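You operate a simulated robot arm through the tools that you are given. There is no shell and no other tool. Be economical: measure what you need, move in short steps, check, and stop when the job is done.

The job below is to be done with a simulated robot arm. You get a single attempt, and the scene is never put back.

JOB
Wipe the splash off the cold hob, then close the cooker lid.
Fine: stand the blue saucepan on the brown cupboard, use the green pad and put it back; all knobs stay OFF.

It is judged by the outcome, as a careful person would: the job done as asked, and still so three seconds after it is handed in. It fails if anything else is knocked over, pushed out of place, dropped, spilled or broken. Lids that push on must go on centred and level and be pressed home; caps that screw on are set level and turned clockwise until they are tight.

ROBOT AND FRAMES
A 6-joint arm with a two-finger parallel gripper, fixed in place. Base frame: the origin is at the foot of the arm, x ahead of it, y to its left, z up; the work surface is at about z = 85. Units: cm, degrees, N and s.
With the tool pointing down near the work surface it reaches from about 10 to 82 cm from the base axis. Its first joint turns from -115.0 to 115.0 degrees. Payload 4.2 kg.
Tool frame: the origin (TCP) lies between the finger pads and is the grasp point; the fingertips stand 2.3 cm ahead of it; z points along the fingers, y is the line along which they close. The gripper opens to 9.4 cm. The fingers are 3.8 cm wide and 1 cm thick; the gripper's body (5.4 by 9.6 cm) begins 3.9 cm behind the TCP.
Orientation is that of the tool frame in the base frame, as a unit quaternion [w, x, y, z]. With the fingers straight down and closing along the base's y, the tool's x points along the base's -x, its y along +y and its z along -z.

CONTROLS
- The arm moves only by the tool send_rows. Its argument "steps" is a list of rows, each a list of 3 entries, a list of its own where there are three numbers: the shift along the tool's x, y, z in cm, then the turn, a rotation vector about the tool's x, y, z in degrees, then the gripper command, from -1 (shut) to 1 (fully open), values between in proportion. In form: [[[x, y, z], [rx, ry, rz], claw], ...]. A call has 1 to 20 rows; each row is the pose to reach, as a shift and turn from the pose commanded when the call began, along the tool's axes at that moment. A row lasts 0.2 s, in which the tool goes at most 5 cm and 8.6 degrees; a call with a longer step from one row to the next is refused whole, and so is a gripper value outside its range. Where a pose cannot be reached the arm comes as near as it can. A force on the tool above 90 N (or 10 N above the force at the start of the call, whichever is more), or a blocked arm, ends the call early, and 0.2 s more pass. The fingers move at their own pace (about 10.8 cm/s each) and stop on an object; they squeeze with about 35 N. The grip force told is the motor's: it shows also when the fingers shut on nothing. Time passes only in rows, and 0.2 s behind the last, so rows that repeat a pose let the fingers close. It gives the time, the measured TCP pose, the force on the tool (base axes), the opening and the grip force at its end, in the units of the frame above (readings bear some noise).
- Cameras (640 x 400 px; columns grow to the right, rows downward): "scene" is fixed at [4.62, 65.36, 144.99]; the picture's right is [-0.73, -0.69, 0.00], its down [-0.16, 0.17, -0.97] and it looks along [0.67, -0.71, -0.24] (base axes); focal length 214 px, centre (320, 200). "wrist" rides on the gripper at [8.6, 1.6, -7.4] in the tool frame; the picture's right is [-0.18, 0.98, 0.00], its down [-0.58, -0.11, -0.81] and it looks along [-0.79, -0.15, 0.59] (tool axes); focal length 243 px, centre (320, 200). There is no depth. A picture from a camera that has moved, and an enlarged one, comes with that camera's place and axes in the base frame and with its lens. The place of the scene camera against the robot may be out by one fixed shift of up to 1.8 cm in any direction.
- camera(camera): a new picture of that camera. It takes no simulated time.
- move_column(by): slides the trunk up (or, below 0, down) by that many cm; the arm rides with it, the base frame stays. It gives what a move gives, with no picture.
- inspect(camera, box): a new picture of the part [left, top, right, bottom] of that camera's present view, enlarged. It takes no simulated time.
- job_done(): hands the job in; it is judged then, once.

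Go step by step. Nothing tells you positions but the pictures and the camera data: compare them with the known pose of the tool, close in by small moves and look again before you grip or let go. The budget is 120 turns and 68 pictures, counting those below and the enlarged ones. Unless the task says otherwise, let go and move clear before handing in, and close with one line.

The tools are called as a command line: name --argument value ..., lists and objects as JSON in quotes. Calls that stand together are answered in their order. send_rows: Moves the arm, as the interface text tells. Its arguments: {"type":"object","properties":{"steps":{"type":"array","items":{"type":"array"}}},"required":["steps"]} The other tools are called the same way: move_column (by) slides the trunk up or down; camera (camera) takes a picture; inspect (camera, box) takes an enlarged picture of a part of a camera's view; job_done () hands the job in.

At the start:

```text
t: 0.0
ee_pos: [45.18, 8.37, 168.64]
ee_rot: [0.0, 0.0, 1.0, 0.0]
force: [0.1, -0.6, -0.5]
gripper_width: 9.38
finger_force: 0.1
trunk travel left (down, up): [-94.5, 4.5]
```

scene: 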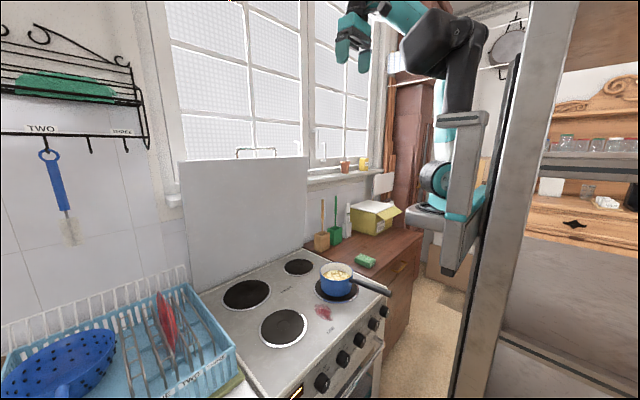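
wrist: 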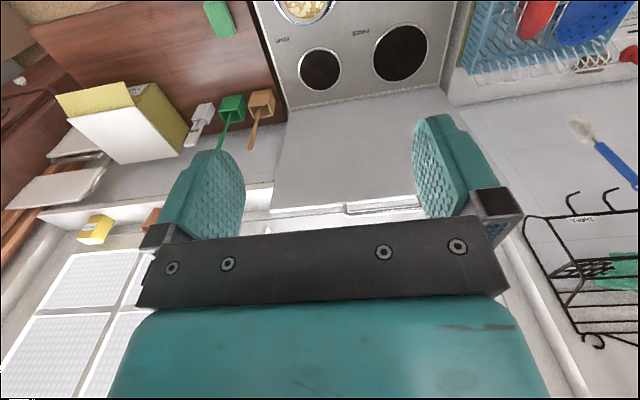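

I see the cooker with its lid open, a blue saucepan on the front-right plate, the red splash next to it and the green pad on the brown cupboard. I'll look closer before moving.

inspect --camera "scene" --box '[200, 230, 420, 400]'

inspect --camera "wrist" --box '[180, 0, 460, 130]'

```text
2.35 times, centred on (310, 315) of scene
camera zoom: at [4.62, 65.36, 144.99], right [-0.73, -0.69, 0.0], down [-0.16, 0.17, -0.97], along [0.67, -0.71, -0.24], focal length 505 px, centre (344, -71)
```

zoom: 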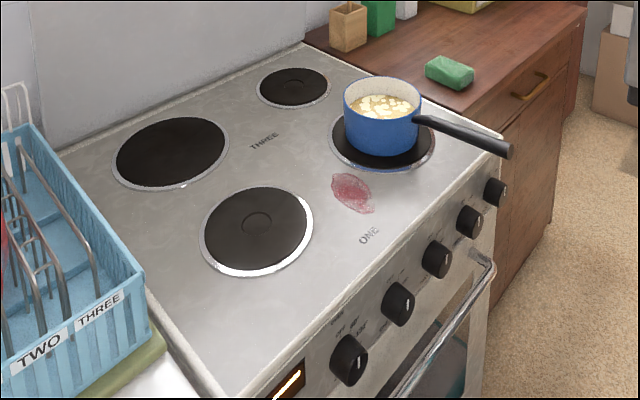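

```text
2.29 times, centred on (320, 65) of wrist
camera zoom: at [36.49, 9.85, 176.13], right [0.18, 0.98, 0.0], down [0.58, -0.11, 0.81], along [0.79, -0.15, -0.59], focal length 555 px, centre (320, 509)
```

zoom: 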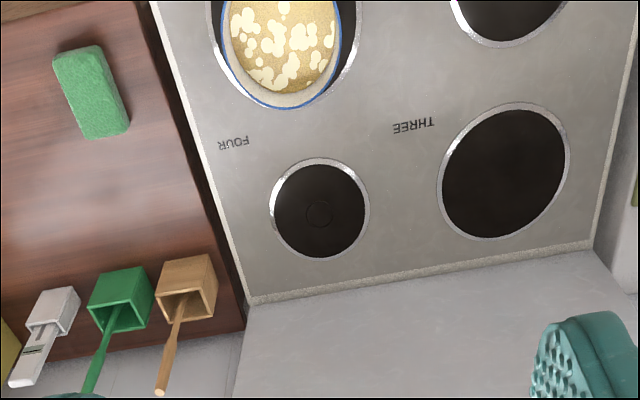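

Hob plates triangulate to about z=86; pan centre is about (55.5, 1.5), the pad about (58, -26) and the lid handle about (90, 15, 141). I'll lower the trunk and pull back for a better view.

move_column --by -40

send_rows --steps '[[[3, -4, 0], [0, 0, 0], 1], [[6, -8, 0], [0, 0, 0], 1], [[9, -12, 0], [0, 0, 0], 1], [[12, -15, 0], [0, 0, 0], 1], [[14, -18, 0], [0, 0, 0], 1], [[14, -18, 0], [0, 0, 0], 1]]'

camera --camera "wrist"

camera --camera "scene"

```text
t: 3.8
ee_pos: [45.23, 8.34, 128.7]
ee_rot: [0.001, 0.0, 1.0, 0.0]
force: [0.3, -0.3, 0.0]
gripper_width: 9.39
finger_force: 0.1
trunk travel left (down, up): [-54.5, 44.5]
```

```text
t: 5.1
ee_pos: [42.36, -7.15, 128.22]
ee_rot: [0.005, 0.036, 0.999, 0.004]
force: [11.4, 21.8, -18.2]
gripper_width: 9.43
finger_force: 0.0
out of reach, approached as far as the arm can: row 2, 3, 4, 5, 6
trunk travel left (down, up): [-54.5, 44.5]
stopped in row 6: the force on the tool passed its limit (the readings are from after the stop); the commanded pose is now the measured one
```

```text
63 pictures are left
camera wrist: at [33.77, -5.05, 135.46], right [0.25, 0.97, 0.01], down [0.56, -0.16, 0.81], along [0.79, -0.2, -0.59], focal length 243 px, centre (320, 200)
```

wrist: 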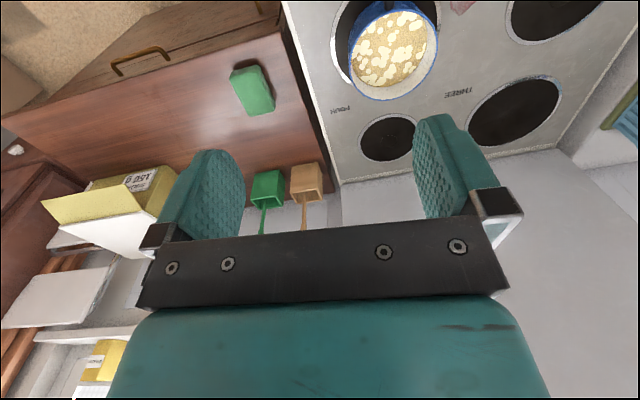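

```text
62 pictures are left
```

scene: 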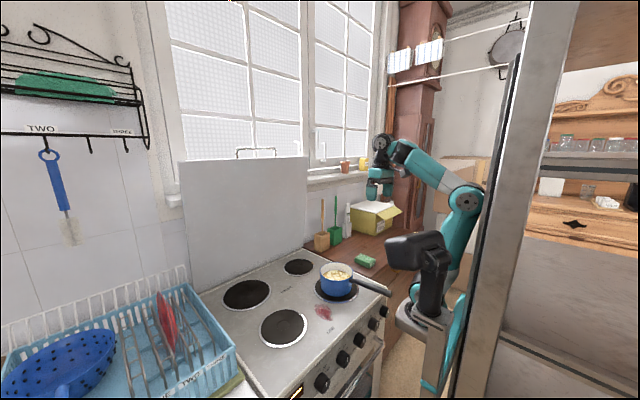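

The arm stopped against its own inner reach limit at this height. I'll lower the tool relative to the trunk and move outward to free it.

send_rows --steps '[[[-2, 0, 2], [0, 0, 0], 1], [[-4, 0, 6], [0, 0, -2], 1], [[-4, 0, 10], [0.4, 0.5, -4.1], 1], [[-4, 0, 14], [0.4, 0.5, -4.1], 1], [[-4, 0, 18], [0.4, 0.5, -4.1], 1], [[-4, 0, 18], [0.4, 0.5, -4.1], 1]]'

move_column --by 20

camera --camera "scene"

```text
t: 6.5
ee_pos: [46.66, -7.24, 110.07]
ee_rot: [-0.003, -0.003, 1.0, 0.0]
force: [-0.2, 0.7, 0.3]
gripper_width: 9.4
finger_force: 0.1
out of reach, approached as far as the arm can: row 4, 5, 6
trunk travel left (down, up): [-54.5, 44.5]
```

```text
t: 8.6
ee_pos: [46.72, -7.23, 130.01]
ee_rot: [-0.002, -0.003, 1.0, 0.001]
force: [0.4, -1.0, -0.1]
gripper_width: 9.37
finger_force: 0.0
trunk travel left (down, up): [-74.5, 24.5]
```

```text
61 pictures are left
```

scene: 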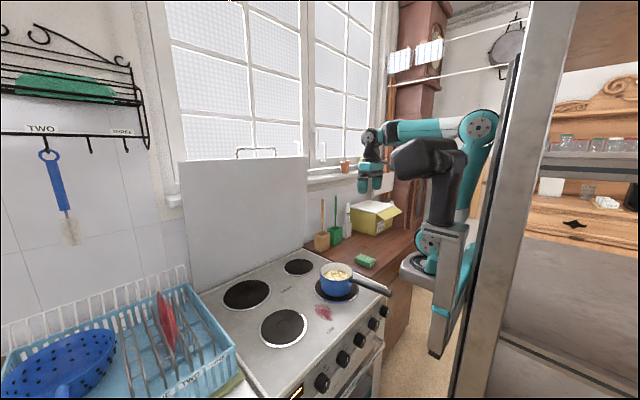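

Now down and to the right to view the cupboard.

send_rows --steps '[[[0, 0, 4], [0, 0, 0], 1], [[0, -2, 8], [0, 0, 0], 1], [[0, -4, 12], [0, 0, 0], 1], [[1, -8, 12], [0, 0, 0], 1], [[2, -12, 12], [0, 0, 0], 1], [[4, -15, 12], [0, 0, 0], 1], [[4, -15, 12], [0, 0, 0], 1]]'

camera --camera "wrist"

```text
t: 10.2
ee_pos: [42.81, -22.16, 118.32]
ee_rot: [-0.003, -0.003, 1.0, 0.0]
force: [0.4, -0.8, -0.2]
gripper_width: 9.4
finger_force: 0.0
trunk travel left (down, up): [-74.5, 24.5]
```

```text
60 pictures are left
camera wrist: at [34.1, -20.74, 125.8], right [0.18, 0.98, 0.0], down [0.59, -0.11, 0.8], along [0.79, -0.14, -0.6], focal length 243 px, centre (320, 200)
```

wrist: 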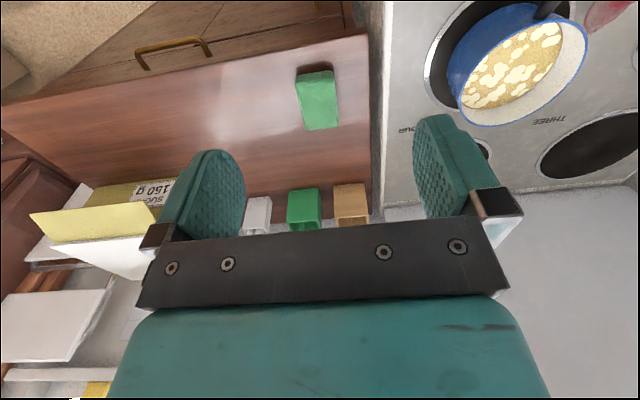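

The cupboard's front edge is at x≈49, y from -16 to -80; the pad is at about (57, -25), and (59, -42) is free for the pan. Next I view the pan handle from above it.

send_rows --steps '[[[1, 5, 0], [0, 0, 0], 1], [[2, 9, 0], [0, 0, 0], 1], [[3, 13, 0], [0, 0, 0], 1], [[3, 17, 2], [0, 0, 0], 1], [[3, 21, 4], [0, 0, 0], 1], [[3, 22, 6], [0, 0, 0], 1], [[3, 22, 6], [0, 0, 0], 1]]'

camera --camera "wrist"

inspect --camera "scene" --box '[290, 230, 430, 330]'

```text
refused: row 1 steps farther than a row can; nothing moved
```

```text
59 pictures are left
camera wrist: at [34.1, -20.74, 125.8], right [0.18, 0.98, 0.0], down [0.59, -0.11, 0.8], along [0.79, -0.14, -0.6], focal length 243 px, centre (320, 200)
```

wrist: 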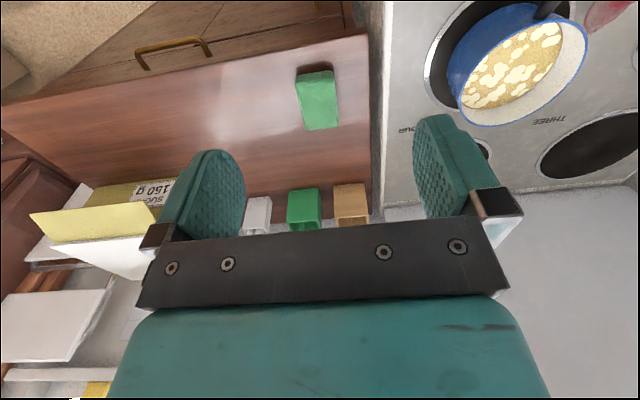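

```text
4.00 times, centred on (360, 280) of scene
camera zoom: at [4.62, 65.36, 144.99], right [-0.73, -0.69, 0.0], down [-0.16, 0.17, -0.97], along [0.67, -0.71, -0.24], focal length 858 px, centre (160, -120)
```

zoom: 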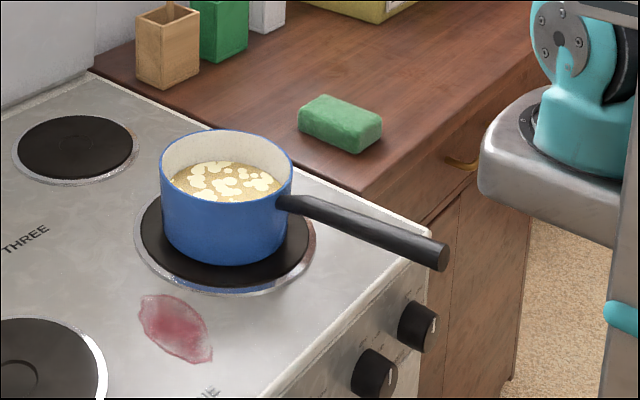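

Same move in shorter rows.

send_rows --steps '[[[1, 4, 0], [0, 0, 0], 1], [[1, 8, 0], [0, 0, 0], 1], [[0, 12, 0], [0, 0, 0], 1], [[0, 16, 2], [0, 0, 0], 1], [[0, 20, 4], [0, 0, 0], 1], [[0, 22, 6], [0, 0, 0], 1], [[0, 22, 6], [0, 0, 0], 1]]'

camera --camera "wrist"

```text
t: 11.8
ee_pos: [42.85, -0.14, 112.38]
ee_rot: [-0.003, -0.002, 1.0, -0.001]
force: [-0.4, 0.0, -0.1]
gripper_width: 9.38
finger_force: 0.0
out of reach, approached as far as the arm can: row 1, 2, 3
trunk travel left (down, up): [-74.5, 24.5]
```

```text
57 pictures are left
camera wrist: at [34.19, 1.24, 119.81], right [0.18, 0.98, 0.0], down [0.59, -0.11, 0.8], along [0.79, -0.15, -0.6], focal length 243 px, centre (320, 200)
```

wrist: 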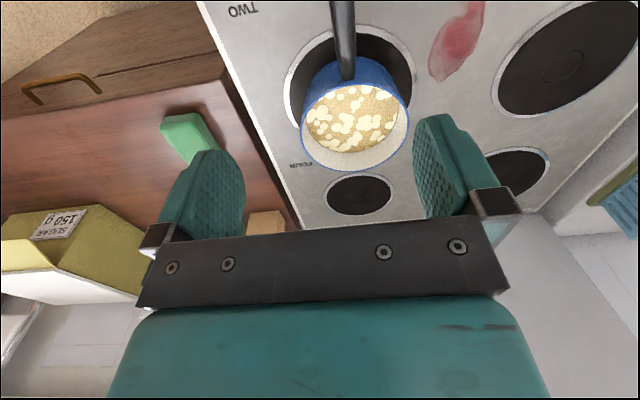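

The handle lies nearly along x at y≈1.7, rising from z≈92 at the pan. I'll descend to just above it and check.

send_rows --steps '[[[-1, 1, 4], [0, 0, 0], 1], [[-2.1, 1.8, 8], [0, 0, 0], 1], [[-2.1, 1.8, 11], [0, 0, 0], 1], [[-2.1, 1.8, 13], [0, 0, 0], 1], [[-2.1, 1.8, 13], [0, 0, 0], 1]]'

camera --camera "wrist"

inspect --camera "scene" --box '[290, 210, 430, 310]'

```text
t: 13.0
ee_pos: [45.96, 2.26, 99.13]
ee_rot: [-0.003, -0.003, 1.0, -0.001]
force: [-0.6, 0.1, -0.9]
gripper_width: 9.39
finger_force: 0.0
out of reach, approached as far as the arm can: row 2, 3, 4, 5
trunk travel left (down, up): [-74.5, 24.5]
```

```text
56 pictures are left
camera wrist: at [37.34, 3.65, 106.68], right [0.18, 0.98, 0.0], down [0.59, -0.11, 0.8], along [0.79, -0.15, -0.6], focal length 243 px, centre (320, 200)
```

wrist: 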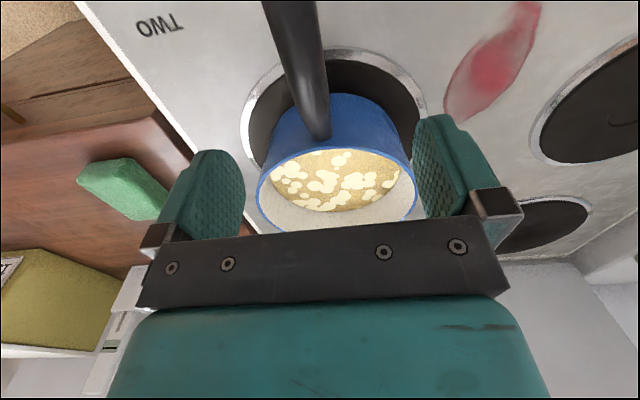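

```text
4.00 times, centred on (360, 260) of scene
camera zoom: at [4.62, 65.36, 144.99], right [-0.73, -0.69, 0.0], down [-0.16, 0.17, -0.97], along [0.67, -0.71, -0.24], focal length 858 px, centre (160, -40)
```

zoom: 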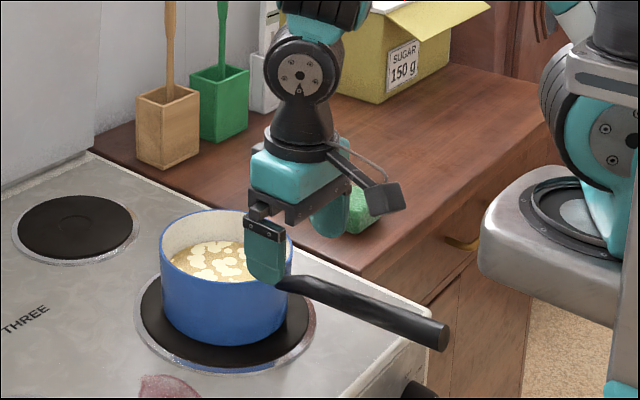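

The arm runs out of inner reach here, so I'll raise the trunk and lower the tool by the same amount to get room.

move_column --by 22

send_rows --steps '[[[0, 0, 4], [0, 0, 1], 1], [[0.5, 0, 8], [0, 0, 2], 1], [[0.9, -0.3, 12], [0, 0, 3], 1], [[0.9, -0.6, 16], [0, 0, 3], 1], [[0.9, -0.6, 20], [0, 0, 3], 1], [[0.9, -0.6, 22], [0, 0, 3], 1], [[0.9, -0.6, 22], [0, 0, 3], 1]]'

camera --camera "wrist"

```text
t: 15.4
ee_pos: [45.97, 2.22, 121.21]
ee_rot: [-0.003, -0.002, 1.0, -0.001]
force: [-1.3, -0.3, 0.1]
gripper_width: 9.43
finger_force: 0.0
trunk travel left (down, up): [-96.5, 2.5]
```

```text
t: 17.0
ee_pos: [45.18, 1.75, 99.23]
ee_rot: [-0.002, 0.024, 1.0, -0.001]
force: [0.3, 0.0, 0.1]
gripper_width: 9.39
finger_force: 0.0
trunk travel left (down, up): [-96.5, 2.5]
```

```text
54 pictures are left
camera wrist: at [36.56, 3.56, 106.72], right [0.23, 0.97, 0.0], down [0.58, -0.14, 0.8], along [0.78, -0.19, -0.6], focal length 243 px, centre (320, 200)
```

wrist: 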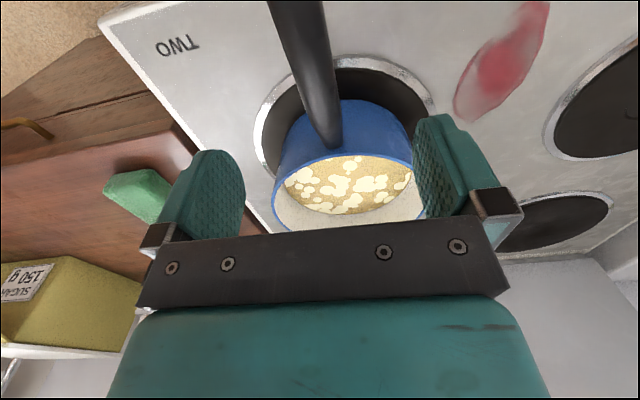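

Reach is good now. Descending around the handle.

send_rows --steps '[[[0, 0, 2], [0, 0, 0], 1], [[0, 0, 4], [0, 0, 0], 1], [[0, 0, 5.5], [0, 0, 0], 1], [[0, 0, 6.8], [0, 0, 0], 1], [[0, 0, 6.8], [0, 0, 0], 1]]'

inspect --camera "scene" --box '[290, 230, 430, 330]'

camera --camera "wrist"

```text
t: 18.2
ee_pos: [44.96, 1.68, 92.38]
ee_rot: [-0.002, 0.024, 1.0, -0.002]
force: [-0.1, 0.0, -0.5]
gripper_width: 9.41
finger_force: 0.1
trunk travel left (down, up): [-96.5, 2.5]
```

```text
4.00 times, centred on (360, 280) of scene
camera zoom: at [4.62, 65.36, 144.99], right [-0.73, -0.69, 0.0], down [-0.16, 0.17, -0.97], along [0.67, -0.71, -0.24], focal length 858 px, centre (160, -120)
```

zoom: 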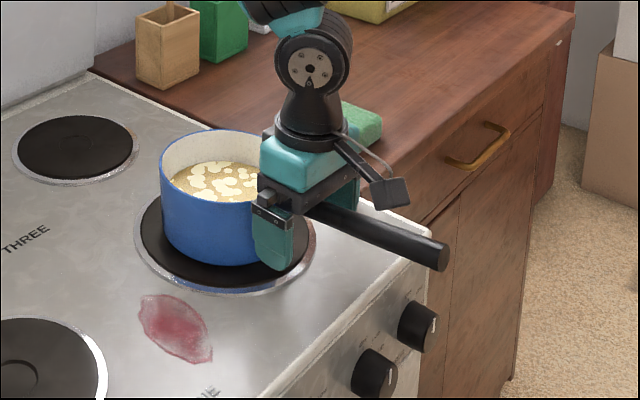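

```text
52 pictures are left
camera wrist: at [36.41, 3.58, 99.92], right [0.23, 0.97, 0.0], down [0.58, -0.14, 0.8], along [0.78, -0.19, -0.6], focal length 243 px, centre (320, 200)
```

wrist: 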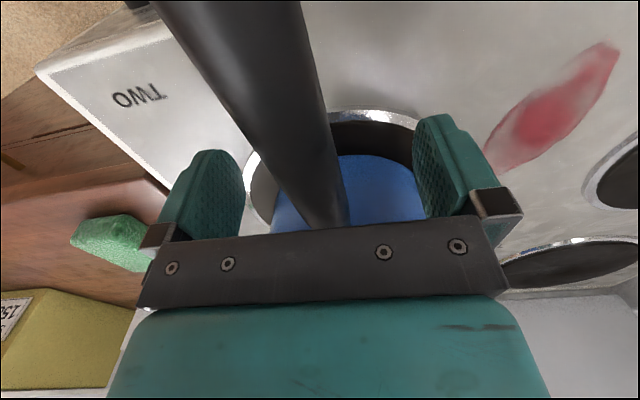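

The fingers straddle the handle. Closing slowly.

send_rows --steps '[[[0, 0, 0], [0, 0, 0], 0.2], [[0, 0, 0], [0, 0, 0], -0.3], [[0, 0, 0], [0, 0, 0], -1], [[0, 0, 0], [0, 0, 0], -1], [[0, 0, 0], [0, 0, 0], -1]]'

inspect --camera "scene" --box '[290, 230, 430, 330]'

```text
t: 19.4
ee_pos: [45.02, 1.79, 92.41]
ee_rot: [-0.003, 0.024, 1.0, 0.0]
force: [0.0, 0.8, 0.6]
gripper_width: 2.34
finger_force: 34.9
trunk travel left (down, up): [-96.5, 2.5]
```

```text
4.00 times, centred on (360, 280) of scene
camera zoom: at [4.62, 65.36, 144.99], right [-0.73, -0.69, 0.0], down [-0.16, 0.17, -0.97], along [0.67, -0.71, -0.24], focal length 858 px, centre (160, -120)
```

zoom: 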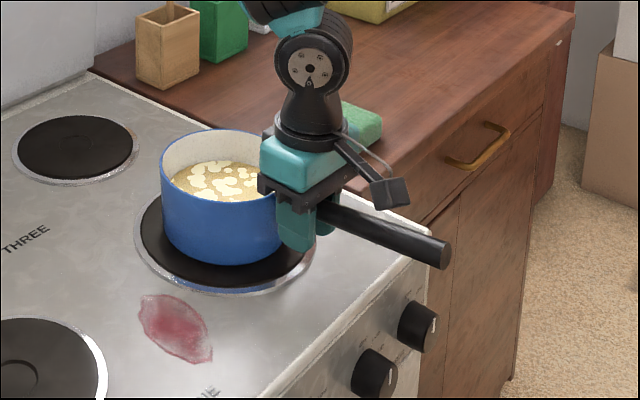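

Gripped with an opening of 2.34 cm. I'll lift a little and check for tilt.

send_rows --steps '[[[0, 0, -0.5], [0, 0, 0], -1], [[0, 0, -1], [0, 0, 0], -1], [[0, 0, -2], [0, 0, 0], -1], [[0, 0, -3], [0, 0, 0], -1], [[0, 0, -3], [0, 0, 0], -1]]'

inspect --camera "scene" --box '[290, 230, 430, 330]'

```text
t: 20.6
ee_pos: [45.01, 1.59, 95.38]
ee_rot: [-0.003, 0.024, 1.0, -0.002]
force: [-0.1, 0.4, -2.9]
gripper_width: 2.34
finger_force: 34.8
trunk travel left (down, up): [-96.5, 2.5]
```

```text
4.00 times, centred on (360, 280) of scene
camera zoom: at [4.62, 65.36, 144.99], right [-0.73, -0.69, 0.0], down [-0.16, 0.17, -0.97], along [0.67, -0.71, -0.24], focal length 858 px, centre (160, -120)
```

zoom: 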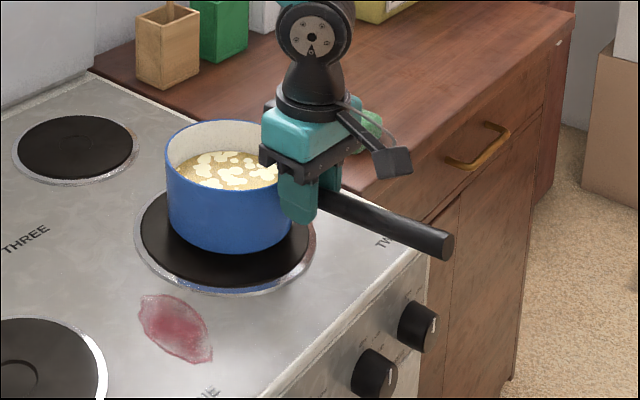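

The gripper rose more than the pan seems to have. I'll check before lifting further.

camera --camera "wrist"

inspect --camera "scene" --box '[320, 250, 400, 310]'

```text
49 pictures are left
camera wrist: at [36.42, 3.44, 102.86], right [0.23, 0.97, 0.0], down [0.58, -0.14, 0.8], along [0.78, -0.19, -0.6], focal length 243 px, centre (320, 200)
```

wrist: 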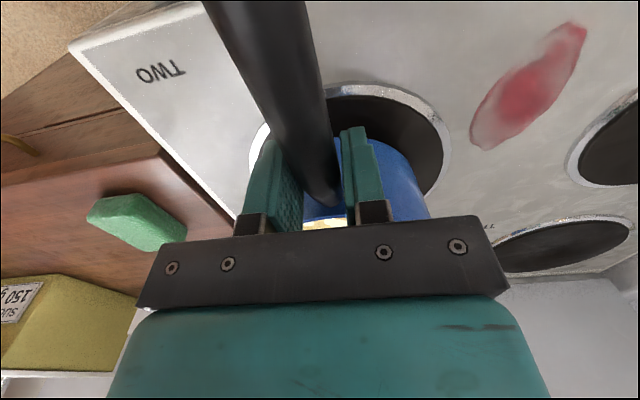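

```text
6.67 times, centred on (360, 280) of scene
camera zoom: at [4.62, 65.36, 144.99], right [-0.73, -0.69, 0.0], down [-0.16, 0.17, -0.97], along [0.67, -0.71, -0.24], focal length 1430 px, centre (53, -333)
```

zoom: 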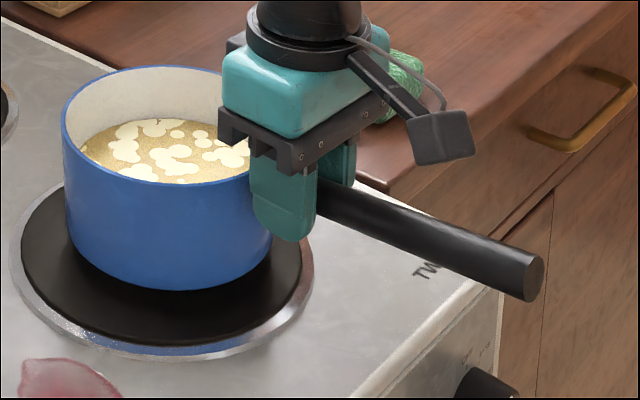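

send_rows --steps '[[[0, 0, -3], [0, 0, 0], -1], [[0, 0, -3], [0, 0, 0], -1]]'

inspect --camera "scene" --box '[320, 250, 400, 310]'

```text
t: 21.2
ee_pos: [44.91, 1.64, 98.5]
ee_rot: [-0.003, 0.023, 1.0, -0.001]
force: [0.3, 0.2, -3.0]
gripper_width: 2.33
finger_force: 35.0
trunk travel left (down, up): [-96.5, 2.5]
```

```text
6.67 times, centred on (360, 280) of scene
camera zoom: at [4.62, 65.36, 144.99], right [-0.73, -0.69, 0.0], down [-0.16, 0.17, -0.97], along [0.67, -0.71, -0.24], focal length 1430 px, centre (53, -333)
```

zoom: 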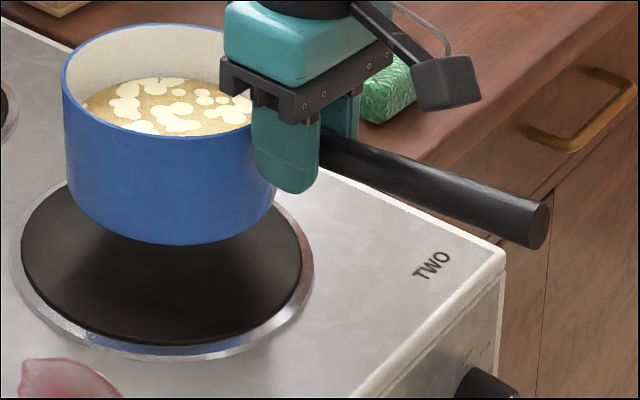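

The pan is held level and no longer slips. I'll raise 5 cm more and carry it over the pad to the free spot on the cupboard.

send_rows --steps '[[[0, 0, -1.5], [0, 0, 0], -1], [[0, 0, -3.5], [0, 0, 0], -1], [[0, 0, -5], [0, 0, 0], -1], [[-0.3, -2, -5], [0, 0, 0], -1], [[-0.6, -4.5, -5], [0, 0, 0], -1], [[-1, -7, -5], [0, 0, 0], -1], [[-1.3, -10, -5], [0, 0, 0], -1], [[-1.6, -13, -5], [0, 0, 0], -1], [[-2, -16, -5], [0, 0, 0], -1], [[-2.4, -19, -5], [0, 0, 0], -1], [[-2.8, -22, -5], [0, 0, 0], -1], [[-3.2, -25, -5], [0, 0, 0], -1], [[-3.6, -28, -5], [0, 0, 0], -1], [[-4, -31, -5], [0, 0, 0], -1], [[-4.4, -34, -5], [0, 0, 0], -1], [[-4.8, -37, -5], [0, 0, 0], -1], [[-5.1, -40, -5], [0, 0, 0], -1], [[-5.1, -42, -5], [0, 0, 0], -1], [[-5.1, -42.8, -5], [0, 0, 0], -1], [[-5.1, -42.8, -5], [0, 0, 0], -1]]'

camera --camera "wrist"

inspect --camera "scene" --box '[320, 190, 440, 280]'

```text
t: 25.4
ee_pos: [48.18, -41.47, 103.31]
ee_rot: [-0.002, 0.024, 1.0, -0.001]
force: [0.2, -0.1, -3.8]
gripper_width: 2.31
finger_force: 35.0
trunk travel left (down, up): [-96.5, 2.5]
```

```text
46 pictures are left
camera wrist: at [39.64, -39.5, 110.88], right [0.23, 0.97, 0.0], down [0.58, -0.14, 0.8], along [0.78, -0.19, -0.6], focal length 243 px, centre (320, 200)
```

wrist: 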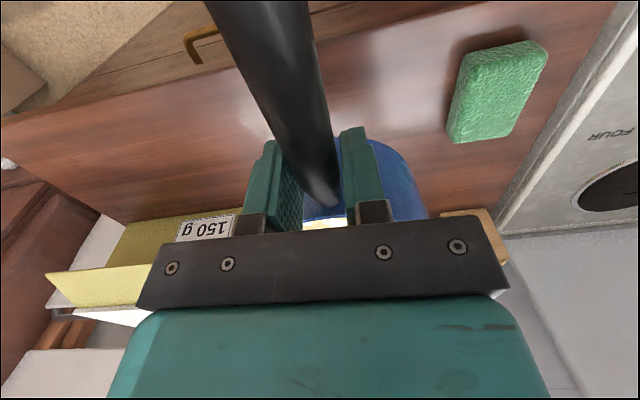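

```text
4.44 times, centred on (380, 235) of scene
camera zoom: at [4.62, 65.36, 144.99], right [-0.73, -0.69, 0.0], down [-0.16, 0.17, -0.97], along [0.67, -0.71, -0.24], focal length 953 px, centre (53, 44)
```

zoom: 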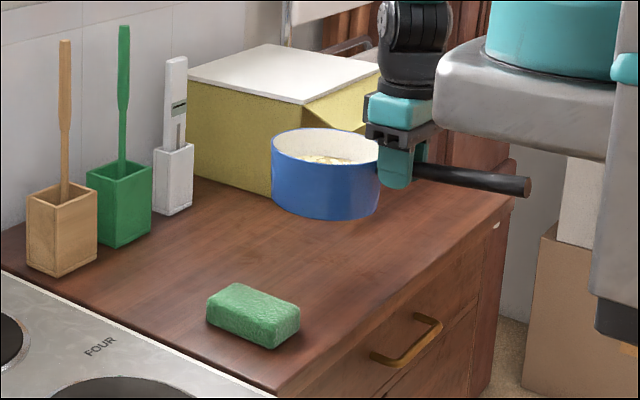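

The area beneath is clear (box front is at x≈73). Lowering toward the surface.

send_rows --steps '[[[0, 0, 2], [0, 0, 0], -1], [[0, 0, 4], [0, 0, 0], -1], [[0, 0, 6], [0, 0, 0], -1], [[0, 0, 7.5], [0, 0, 0], -1], [[0, 0, 8], [0, 0, 0], -1], [[0, 0, 8], [0, 0, 0], -1]]'

inspect --camera "scene" --box '[360, 210, 440, 260]'

```text
t: 26.8
ee_pos: [48.08, -41.51, 95.54]
ee_rot: [-0.003, 0.023, 1.0, -0.001]
force: [-1.0, 0.3, -3.8]
gripper_width: 2.34
finger_force: 35.1
trunk travel left (down, up): [-96.5, 2.5]
```

```text
8.00 times, centred on (400, 235) of scene
camera zoom: at [4.62, 65.36, 144.99], right [-0.73, -0.69, 0.0], down [-0.16, 0.17, -0.97], along [0.67, -0.71, -0.24], focal length 1716 px, centre (-320, -80)
```

zoom: 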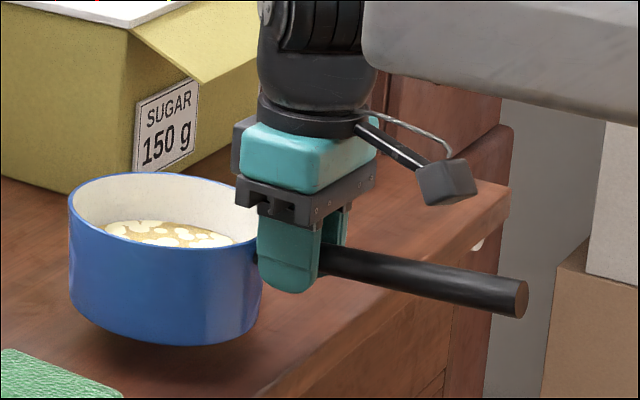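

send_rows --steps '[[[0, 0, 0.4], [0, 0, 0], -1], [[0, 0, 0.8], [0, 0, 0], -1], [[0, 0, 1.2], [0, 0, 0], -1], [[0, 0, 1.2], [0, 0, 0], -1]]'

inspect --camera "scene" --box '[360, 210, 440, 260]'

```text
t: 27.8
ee_pos: [48.01, -41.46, 94.35]
ee_rot: [-0.002, 0.024, 1.0, 0.0]
force: [0.6, -0.4, -3.4]
gripper_width: 2.34
finger_force: 34.9
trunk travel left (down, up): [-96.5, 2.5]
```

```text
8.00 times, centred on (400, 235) of scene
camera zoom: at [4.62, 65.36, 144.99], right [-0.73, -0.69, 0.0], down [-0.16, 0.17, -0.97], along [0.67, -0.71, -0.24], focal length 1716 px, centre (-320, -80)
```

zoom: 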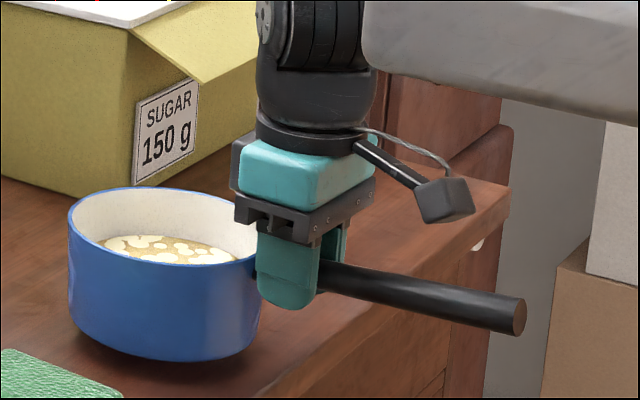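

send_rows --steps '[[[0, 0, 0.3], [0, 0, 0], -1], [[0, 0, 0.6], [0, 0, 0], -1], [[0, 0, 0.6], [0, 0, 0], -1]]'

send_rows --steps '[[[0, 0, 0.3], [0, 0, 0], -1], [[0, 0, 0.5], [0, 0, 0], -1], [[0, 0, 0.5], [0, 0, 0], -1]]'

inspect --camera "scene" --box '[360, 210, 440, 260]'

```text
t: 28.6
ee_pos: [47.95, -41.35, 93.59]
ee_rot: [-0.004, 0.023, 1.0, -0.001]
force: [0.4, 0.3, -3.5]
gripper_width: 2.32
finger_force: 35.3
trunk travel left (down, up): [-96.5, 2.5]
```

```text
t: 29.4
ee_pos: [47.9, -41.42, 93.21]
ee_rot: [-0.002, 0.023, 1.0, -0.001]
force: [0.4, 0.1, -3.8]
gripper_width: 2.3
finger_force: 34.8
trunk travel left (down, up): [-96.5, 2.5]
```

```text
8.00 times, centred on (400, 235) of scene
camera zoom: at [4.62, 65.36, 144.99], right [-0.73, -0.69, 0.0], down [-0.16, 0.17, -0.97], along [0.67, -0.71, -0.24], focal length 1716 px, centre (-320, -80)
```

zoom: 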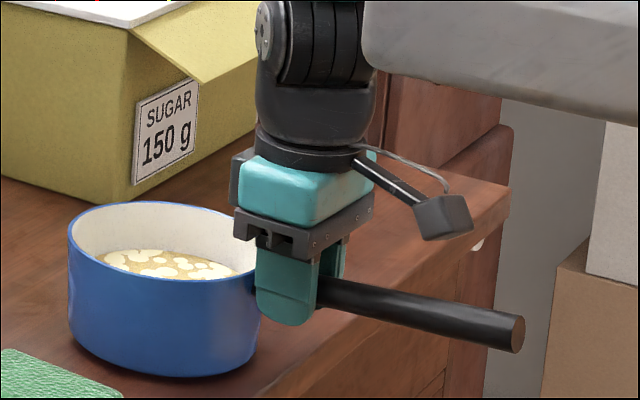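

send_rows --steps '[[[0, 0, 0.2], [0, 0, 0], -1], [[0, 0, 0.4], [0, 0, 0], -1], [[0, 0, 0.4], [0, 0, 0], -1]]'

send_rows --steps '[[[0, 0, 0.2], [0, 0, 0], -1], [[0, 0, 0.4], [0, 0, 0], -1], [[0, 0, 0.4], [0, 0, 0], -1]]'

inspect --camera "scene" --box '[360, 210, 440, 260]'

```text
t: 30.2
ee_pos: [47.98, -41.26, 92.82]
ee_rot: [-0.003, 0.024, 1.0, -0.001]
force: [0.3, -0.3, -3.7]
gripper_width: 2.34
finger_force: 35.2
trunk travel left (down, up): [-96.5, 2.5]
```

```text
t: 31.0
ee_pos: [47.86, -41.38, 92.43]
ee_rot: [-0.002, 0.024, 1.0, -0.001]
force: [-2.9, 0.6, 16.5]
gripper_width: 2.34
finger_force: 35.2
trunk travel left (down, up): [-96.5, 2.5]
```

```text
8.00 times, centred on (400, 235) of scene
camera zoom: at [4.62, 65.36, 144.99], right [-0.73, -0.69, 0.0], down [-0.16, 0.17, -0.97], along [0.67, -0.71, -0.24], focal length 1716 px, centre (-320, -80)
```

zoom: 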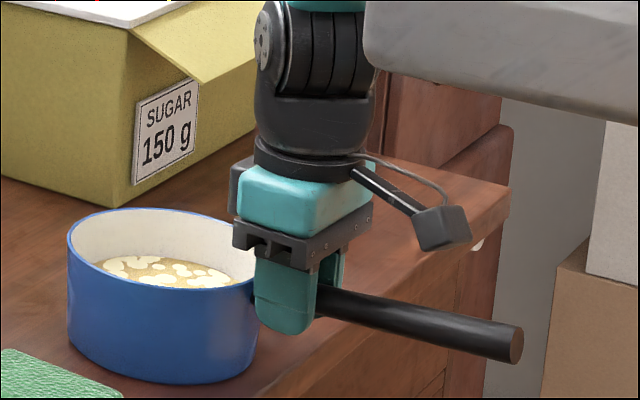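

The pan touched down (16 N upward). I'll ease off 0.2 cm, release, and rise straight up.

send_rows --steps '[[[0, 0, -0.25], [0, 0, 0], -1], [[0, 0, -0.25], [0, 0, 0], -0.3], [[0, 0, -0.25], [0, 0, 0], 0.1], [[0, 0, -0.25], [0, 0, 0], 0.4], [[0, 0, -0.25], [0, 0, 0], 0.6], [[0, 0, -2], [0, 0, 0], 0.6], [[0, 0, -5], [0, 0, 0], 0.6], [[0, 0, -9], [0, 0, 0], 0.8], [[0, 0, -13], [0, 0, 0], 1], [[0, 0, -13], [0, 0, 0], 1]]'

inspect --camera "scene" --box '[320, 190, 440, 280]'

```text
t: 33.2
ee_pos: [47.92, -41.34, 105.58]
ee_rot: [-0.002, 0.024, 1.0, -0.001]
force: [0.3, -0.3, 0.2]
gripper_width: 9.4
finger_force: 0.0
trunk travel left (down, up): [-96.5, 2.5]
```

```text
4.44 times, centred on (380, 235) of scene
camera zoom: at [4.62, 65.36, 144.99], right [-0.73, -0.69, 0.0], down [-0.16, 0.17, -0.97], along [0.67, -0.71, -0.24], focal length 953 px, centre (53, 44)
```

zoom: 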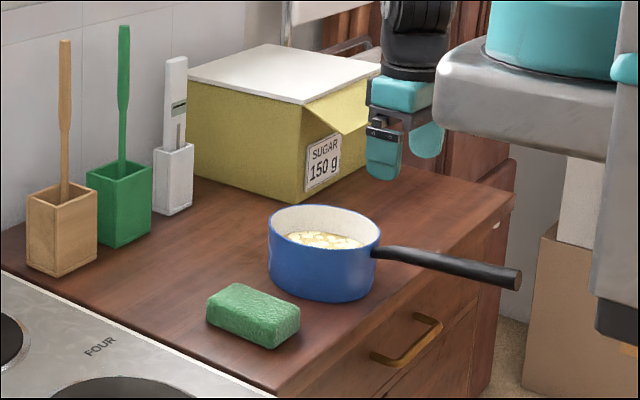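

The pan stands well with its handle over the front. Now I'll hover over the pad.

send_rows --steps '[[[-2, 4, 0], [0, 0, 0], 1], [[-4, 8, 0], [0, 0, -1], 1], [[-6, 12, 0], [0, 0, -2.7], 1], [[-7.8, 15.5, 0], [0, 0, -2.7], 1], [[-7.8, 16.4, 1], [0, 0, -2.7], 1], [[-7.8, 16.4, 1], [0, 0, -2.7], 1]]'

camera --camera "wrist"

inspect --camera "scene" --box '[340, 230, 400, 275]'

```text
t: 34.6
ee_pos: [56.72, -25.2, 104.41]
ee_rot: [-0.003, 0.0, 1.0, -0.001]
force: [0.9, 0.4, -0.4]
gripper_width: 9.41
finger_force: 0.0
trunk travel left (down, up): [-96.5, 2.5]
```

```text
39 pictures are left
camera wrist: at [48.05, -23.69, 111.8], right [0.18, 0.98, 0.0], down [0.59, -0.11, 0.8], along [0.79, -0.15, -0.6], focal length 243 px, centre (320, 200)
```

wrist: 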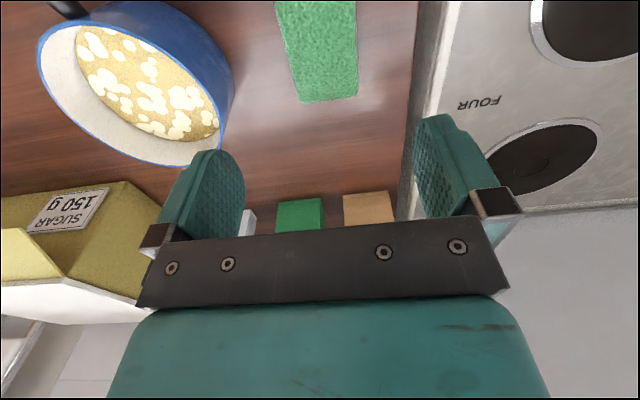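

```text
8.89 times, centred on (370, 252) of scene
camera zoom: at [4.62, 65.36, 144.99], right [-0.73, -0.69, 0.0], down [-0.16, 0.17, -0.97], along [0.67, -0.71, -0.24], focal length 1906 px, centre (-124, -267)
```

zoom: 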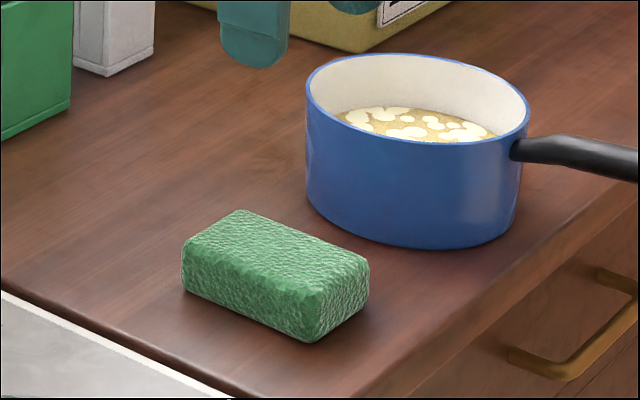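

The pad is about 9.5 x 6 x 3 cm, aligned with x, centred at about (57.2, -25.5). I'll lower over it with open fingers.

send_rows --steps '[[[-0.5, -0.25, 4], [0, 0, 0], 1], [[-0.5, -0.25, 8], [0, 0, 0], 1], [[-0.5, -0.25, 11], [0, 0, 0], 1], [[-0.5, -0.25, 13], [0, 0, 0], 1], [[-0.5, -0.25, 14.4], [0, 0, 0], 1], [[-0.5, -0.25, 14.4], [0, 0, 0], 1]]'

inspect --camera "scene" --box '[340, 230, 400, 275]'

camera --camera "wrist"

```text
t: 36.0
ee_pos: [57.09, -25.68, 89.87]
ee_rot: [-0.002, 0.0, 1.0, -0.001]
force: [0.4, 0.2, -0.2]
gripper_width: 9.38
finger_force: 0.2
trunk travel left (down, up): [-96.5, 2.5]
```

```text
8.89 times, centred on (370, 252) of scene
camera zoom: at [4.62, 65.36, 144.99], right [-0.73, -0.69, 0.0], down [-0.16, 0.17, -0.97], along [0.67, -0.71, -0.24], focal length 1906 px, centre (-124, -267)
```

zoom: 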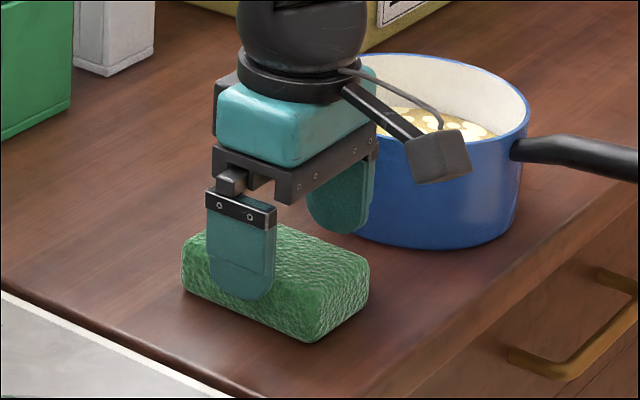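

```text
36 pictures are left
camera wrist: at [48.46, -24.27, 97.36], right [0.18, 0.98, 0.0], down [0.59, -0.11, 0.8], along [0.79, -0.15, -0.6], focal length 243 px, centre (320, 200)
```

wrist: 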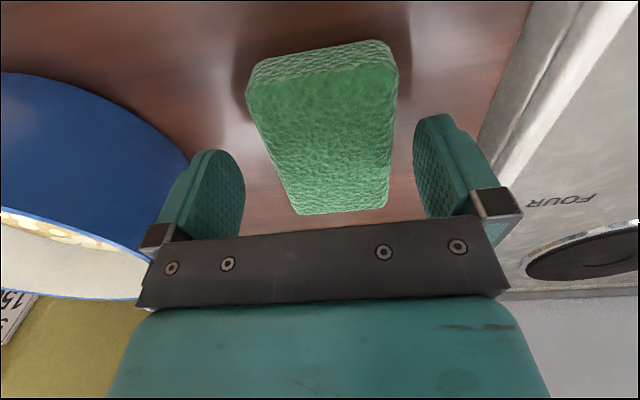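

The pad is about 0.7 cm to the left of the gripper's centre. I'll centre, drop 0.5, and close.

send_rows --steps '[[[-0.3, 0.7, 0], [0, 0, 0], 1], [[-0.3, 0.7, 0.5], [0, 0, 0], 1], [[-0.3, 0.7, 0.5], [0, 0, 0], 0.5], [[-0.3, 0.7, 0.5], [0, 0, 0], 0.2], [[-0.3, 0.7, 0.5], [0, 0, 0], -0.2], [[-0.3, 0.7, 0.5], [0, 0, 0], -1], [[-0.3, 0.7, 0.5], [0, 0, 0], -1]]'

inspect --camera "scene" --box '[340, 230, 400, 275]'

```text
t: 37.6
ee_pos: [57.34, -25.12, 89.37]
ee_rot: [-0.003, 0.0, 1.0, 0.0]
force: [-0.4, -0.4, 0.8]
gripper_width: 6.34
finger_force: 35.3
trunk travel left (down, up): [-96.5, 2.5]
```

```text
8.89 times, centred on (370, 252) of scene
camera zoom: at [4.62, 65.36, 144.99], right [-0.73, -0.69, 0.0], down [-0.16, 0.17, -0.97], along [0.67, -0.71, -0.24], focal length 1906 px, centre (-124, -267)
```

zoom: 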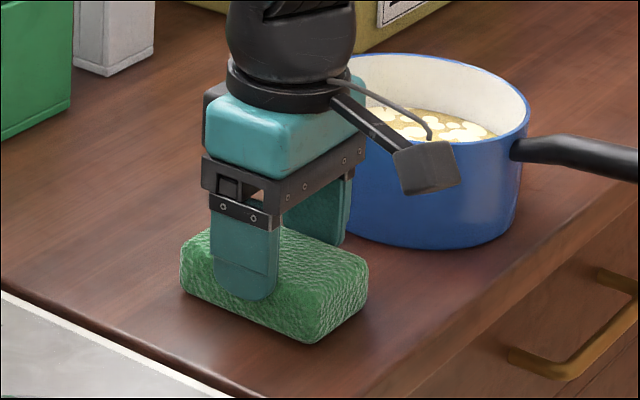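

The pad is held (6.3 cm). I'll lift and carry it over to above the splash, which I take to run from about (45, 17) to (53, 13.5).

send_rows --steps '[[[0, 0, -2], [0, 0, 0], -1], [[0, 0, -6], [0, 0, 0], -1], [[0, 0, -10], [0, 0, 0], -1], [[1, 4, -10], [0, 0, 0], -1], [[2, 8, -10], [0, 0, 0], -1], [[3, 12, -10], [0, 0, 0], -1], [[4, 16, -10], [0, 0, 0], -1], [[5, 20, -10], [0, 0, 0], -1], [[6, 24, -10], [0, 0, 0], -1], [[7, 28, -10], [0, 0, 0], -1], [[8, 32, -10], [0, 0, 0], -1], [[9, 36, -10], [0, 0, 0], -1], [[9.3, 40, -8], [0, 0, 0], -1], [[9.3, 40.6, -6], [0, 0, 0], -1], [[9.3, 40.6, -6], [0, 0, 0], -1]]'

camera --camera "wrist"

inspect --camera "scene" --box '[260, 250, 380, 340]'

```text
t: 40.8
ee_pos: [48.13, 15.69, 95.44]
ee_rot: [-0.003, -0.001, 1.0, -0.002]
force: [0.2, -0.1, 0.1]
gripper_width: 6.37
finger_force: 35.2
trunk travel left (down, up): [-96.5, 2.5]
```

```text
34 pictures are left
camera wrist: at [39.55, 17.13, 102.86], right [0.18, 0.98, 0.0], down [0.59, -0.11, 0.8], along [0.79, -0.15, -0.6], focal length 243 px, centre (320, 200)
```

wrist: 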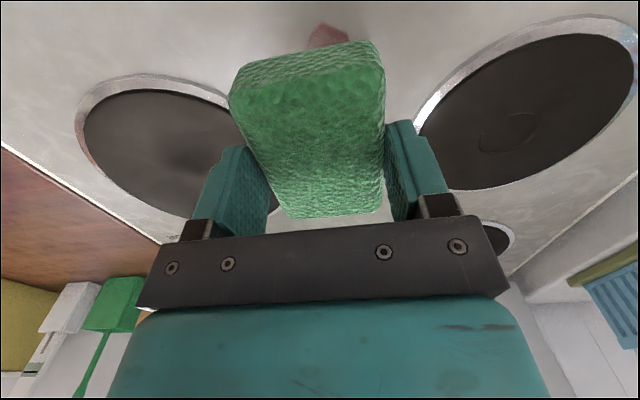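

```text
4.44 times, centred on (320, 295) of scene
camera zoom: at [4.62, 65.36, 144.99], right [-0.73, -0.69, 0.0], down [-0.16, 0.17, -0.97], along [0.67, -0.71, -0.24], focal length 953 px, centre (320, -222)
```

zoom: 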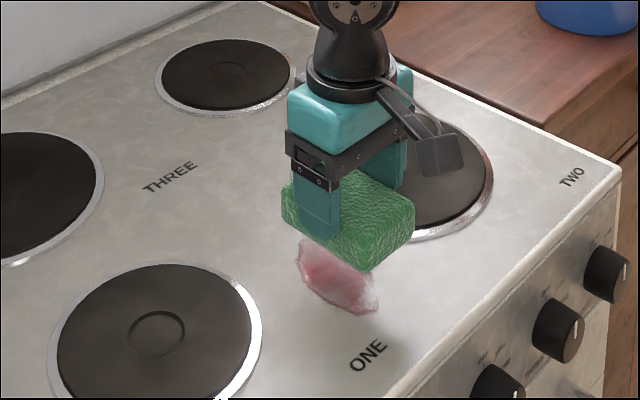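

Positioned over the splash. Lowering in small steps until contact.

send_rows --steps '[[[0, -0.3, 2], [0, 0, 0], -1], [[0, -0.3, 3], [0, 0, 0], -1], [[0, -0.3, 3.8], [0, 0, 0], -1], [[0, -0.3, 3.8], [0, 0, 0], -1]]'

send_rows --steps '[[[0, 0, 0.3], [0, 0, 0], -1], [[0, 0, 0.5], [0, 0, 0], -1], [[0, 0, 0.5], [0, 0, 0], -1]]'

send_rows --steps '[[[0, 0, 0.2], [0, 0, 0], -1], [[0, 0, 0.4], [0, 0, 0], -1], [[0, 0, 0.4], [0, 0, 0], -1]]'

inspect --camera "scene" --box '[260, 250, 380, 340]'

```text
t: 41.8
ee_pos: [47.99, 15.38, 91.55]
ee_rot: [-0.003, 0.0, 1.0, -0.001]
force: [0.7, -0.2, -0.4]
gripper_width: 6.35
finger_force: 35.0
trunk travel left (down, up): [-96.5, 2.5]
```

```text
t: 42.6
ee_pos: [48.04, 15.39, 91.07]
ee_rot: [-0.003, 0.0, 1.0, -0.001]
force: [0.6, 0.7, -1.0]
gripper_width: 6.37
finger_force: 34.8
trunk travel left (down, up): [-96.5, 2.5]
```

```text
t: 43.4
ee_pos: [47.97, 15.49, 90.69]
ee_rot: [-0.003, 0.001, 1.0, -0.001]
force: [0.0, 0.6, -0.3]
gripper_width: 6.35
finger_force: 35.3
trunk travel left (down, up): [-96.5, 2.5]
```

```text
4.44 times, centred on (320, 295) of scene
camera zoom: at [4.62, 65.36, 144.99], right [-0.73, -0.69, 0.0], down [-0.16, 0.17, -0.97], along [0.67, -0.71, -0.24], focal length 953 px, centre (320, -222)
```

zoom: 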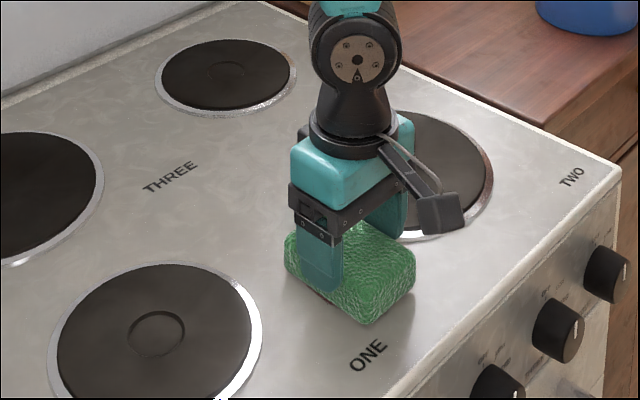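

send_rows --steps '[[[0, 0, 0.2], [0, 0, 0], -1], [[0, 0, 0.4], [0, 0, 0], -1], [[0, 0, 0.4], [0, 0, 0], -1]]'

send_rows --steps '[[[0, 0, 0.2], [0, 0, 0], -1], [[0, 0, 0.4], [0, 0, 0], -1], [[0, 0, 0.4], [0, 0, 0], -1]]'

```text
t: 44.2
ee_pos: [48.01, 15.44, 90.38]
ee_rot: [-0.002, 0.0, 1.0, 0.0]
force: [-0.5, 0.1, 31.1]
gripper_width: 6.38
finger_force: 35.2
trunk travel left (down, up): [-96.5, 2.5]
```

```text
t: 45.0
ee_pos: [47.91, 15.42, 89.92]
ee_rot: [-0.001, -0.001, 1.0, 0.0]
force: [4.4, -0.3, 47.4]
gripper_width: 6.34
finger_force: 35.1
trunk travel left (down, up): [-96.5, 2.5]
```

Contact is firm (47 N). I'll ease off a little and stroke along the splash.

send_rows --steps '[[[0, 0, -0.15], [0, 0, 0], -1], [[1.5, 0.5, -0.15], [0, 0, 0], -1], [[3, 0.8, -0.15], [0, 0, 0], -1], [[1.5, 0.8, -0.15], [0, 0, 0], -1], [[0, 0.4, -0.15], [0, 0, 0], -1], [[-1.5, 0, -0.15], [0, 0, 0], -1], [[-3, -0.5, -0.15], [0, 0, 0], -1], [[-4.5, -0.8, -0.15], [0, 0, 0], -1], [[-5.5, -0.8, -0.15], [0, 0, 0], -1]]'

inspect --camera "scene" --box '[260, 250, 380, 340]'

```text
t: 47.0
ee_pos: [53.58, 14.69, 89.97]
ee_rot: [-0.003, 0.0, 1.0, -0.001]
force: [0.4, -0.5, 0.3]
gripper_width: 6.36
finger_force: 34.8
trunk travel left (down, up): [-96.5, 2.5]
```

```text
4.44 times, centred on (320, 295) of scene
camera zoom: at [4.62, 65.36, 144.99], right [-0.73, -0.69, 0.0], down [-0.16, 0.17, -0.97], along [0.67, -0.71, -0.24], focal length 953 px, centre (320, -222)
```

zoom: 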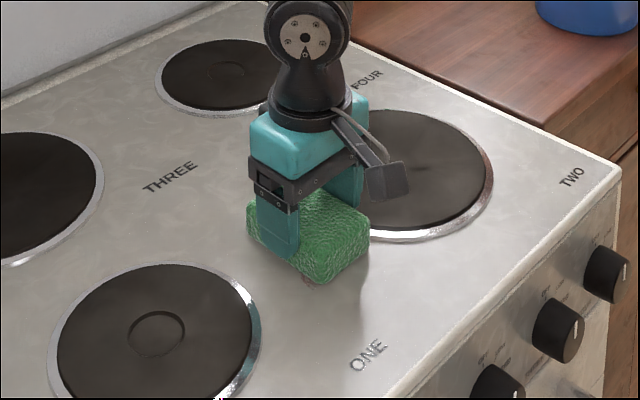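

Much is gone; contact got light. I'll press slightly and stroke back and forth again.

send_rows --steps '[[[0, 0, 0.2], [0, 0, 0], -1], [[1.5, 0, 0.2], [0, 0, 0], -1], [[3, 0.3, 0.2], [0, 0, 0], -1], [[4.5, 0.6, 0.2], [0, 0, 0], -1], [[6, 1, 0.2], [0, 0, 0], -1], [[7.5, 1.5, 0.2], [0, 0, 0], -1], [[9, 1.8, 0.2], [0, 0, 0], -1], [[9, 0.4, 0.2], [0, 0, 0], -1], [[7.5, 0, 0.2], [0, 0, 0], -1], [[6, -0.2, 0.2], [0, 0, 0], -1], [[4.5, -0.2, 0.2], [0, 0, 0], -1], [[3, -0.2, 0.2], [0, 0, 0], -1], [[1.5, -0.2, 0.2], [0, 0, 0], -1], [[0, 0.5, 0.2], [0, 0, 0], -1]]'

send_rows --steps '[[[0, 0, -2], [0, 0, 0], -1], [[0, 0, -6], [0, 0, 0], -1], [[0, 0, -10], [0, 0, 0], -1], [[0, -4, -10], [0, 0, 0], -1], [[0, -8, -10], [0, 0, 0], -1], [[0, -12, -10], [0, 0, 0], -1], [[0, -12, -10], [0, 0, 0], -1]]'

inspect --camera "scene" --box '[260, 250, 380, 340]'

```text
t: 50.0
ee_pos: [53.47, 14.86, 89.9]
ee_rot: [-0.001, 0.0, 1.0, -0.002]
force: [-10.3, -7.1, 32.4]
gripper_width: 6.36
finger_force: 34.9
trunk travel left (down, up): [-96.5, 2.5]
```

```text
t: 51.6
ee_pos: [53.52, 3.06, 99.64]
ee_rot: [-0.002, 0.0, 1.0, 0.0]
force: [0.4, -0.2, 0.6]
gripper_width: 6.38
finger_force: 35.3
trunk travel left (down, up): [-96.5, 2.5]
```

```text
4.44 times, centred on (320, 295) of scene
camera zoom: at [4.62, 65.36, 144.99], right [-0.73, -0.69, 0.0], down [-0.16, 0.17, -0.97], along [0.67, -0.71, -0.24], focal length 953 px, centre (320, -222)
```

zoom: 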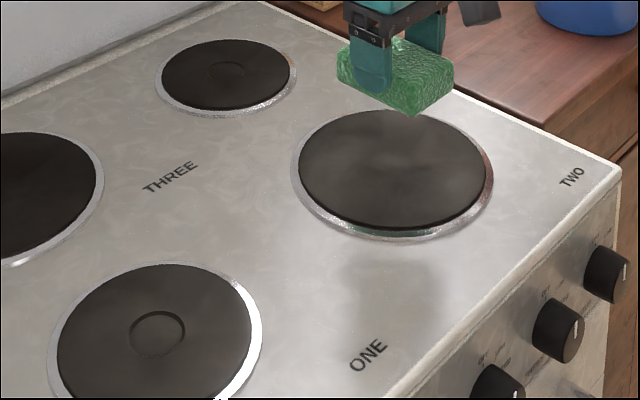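

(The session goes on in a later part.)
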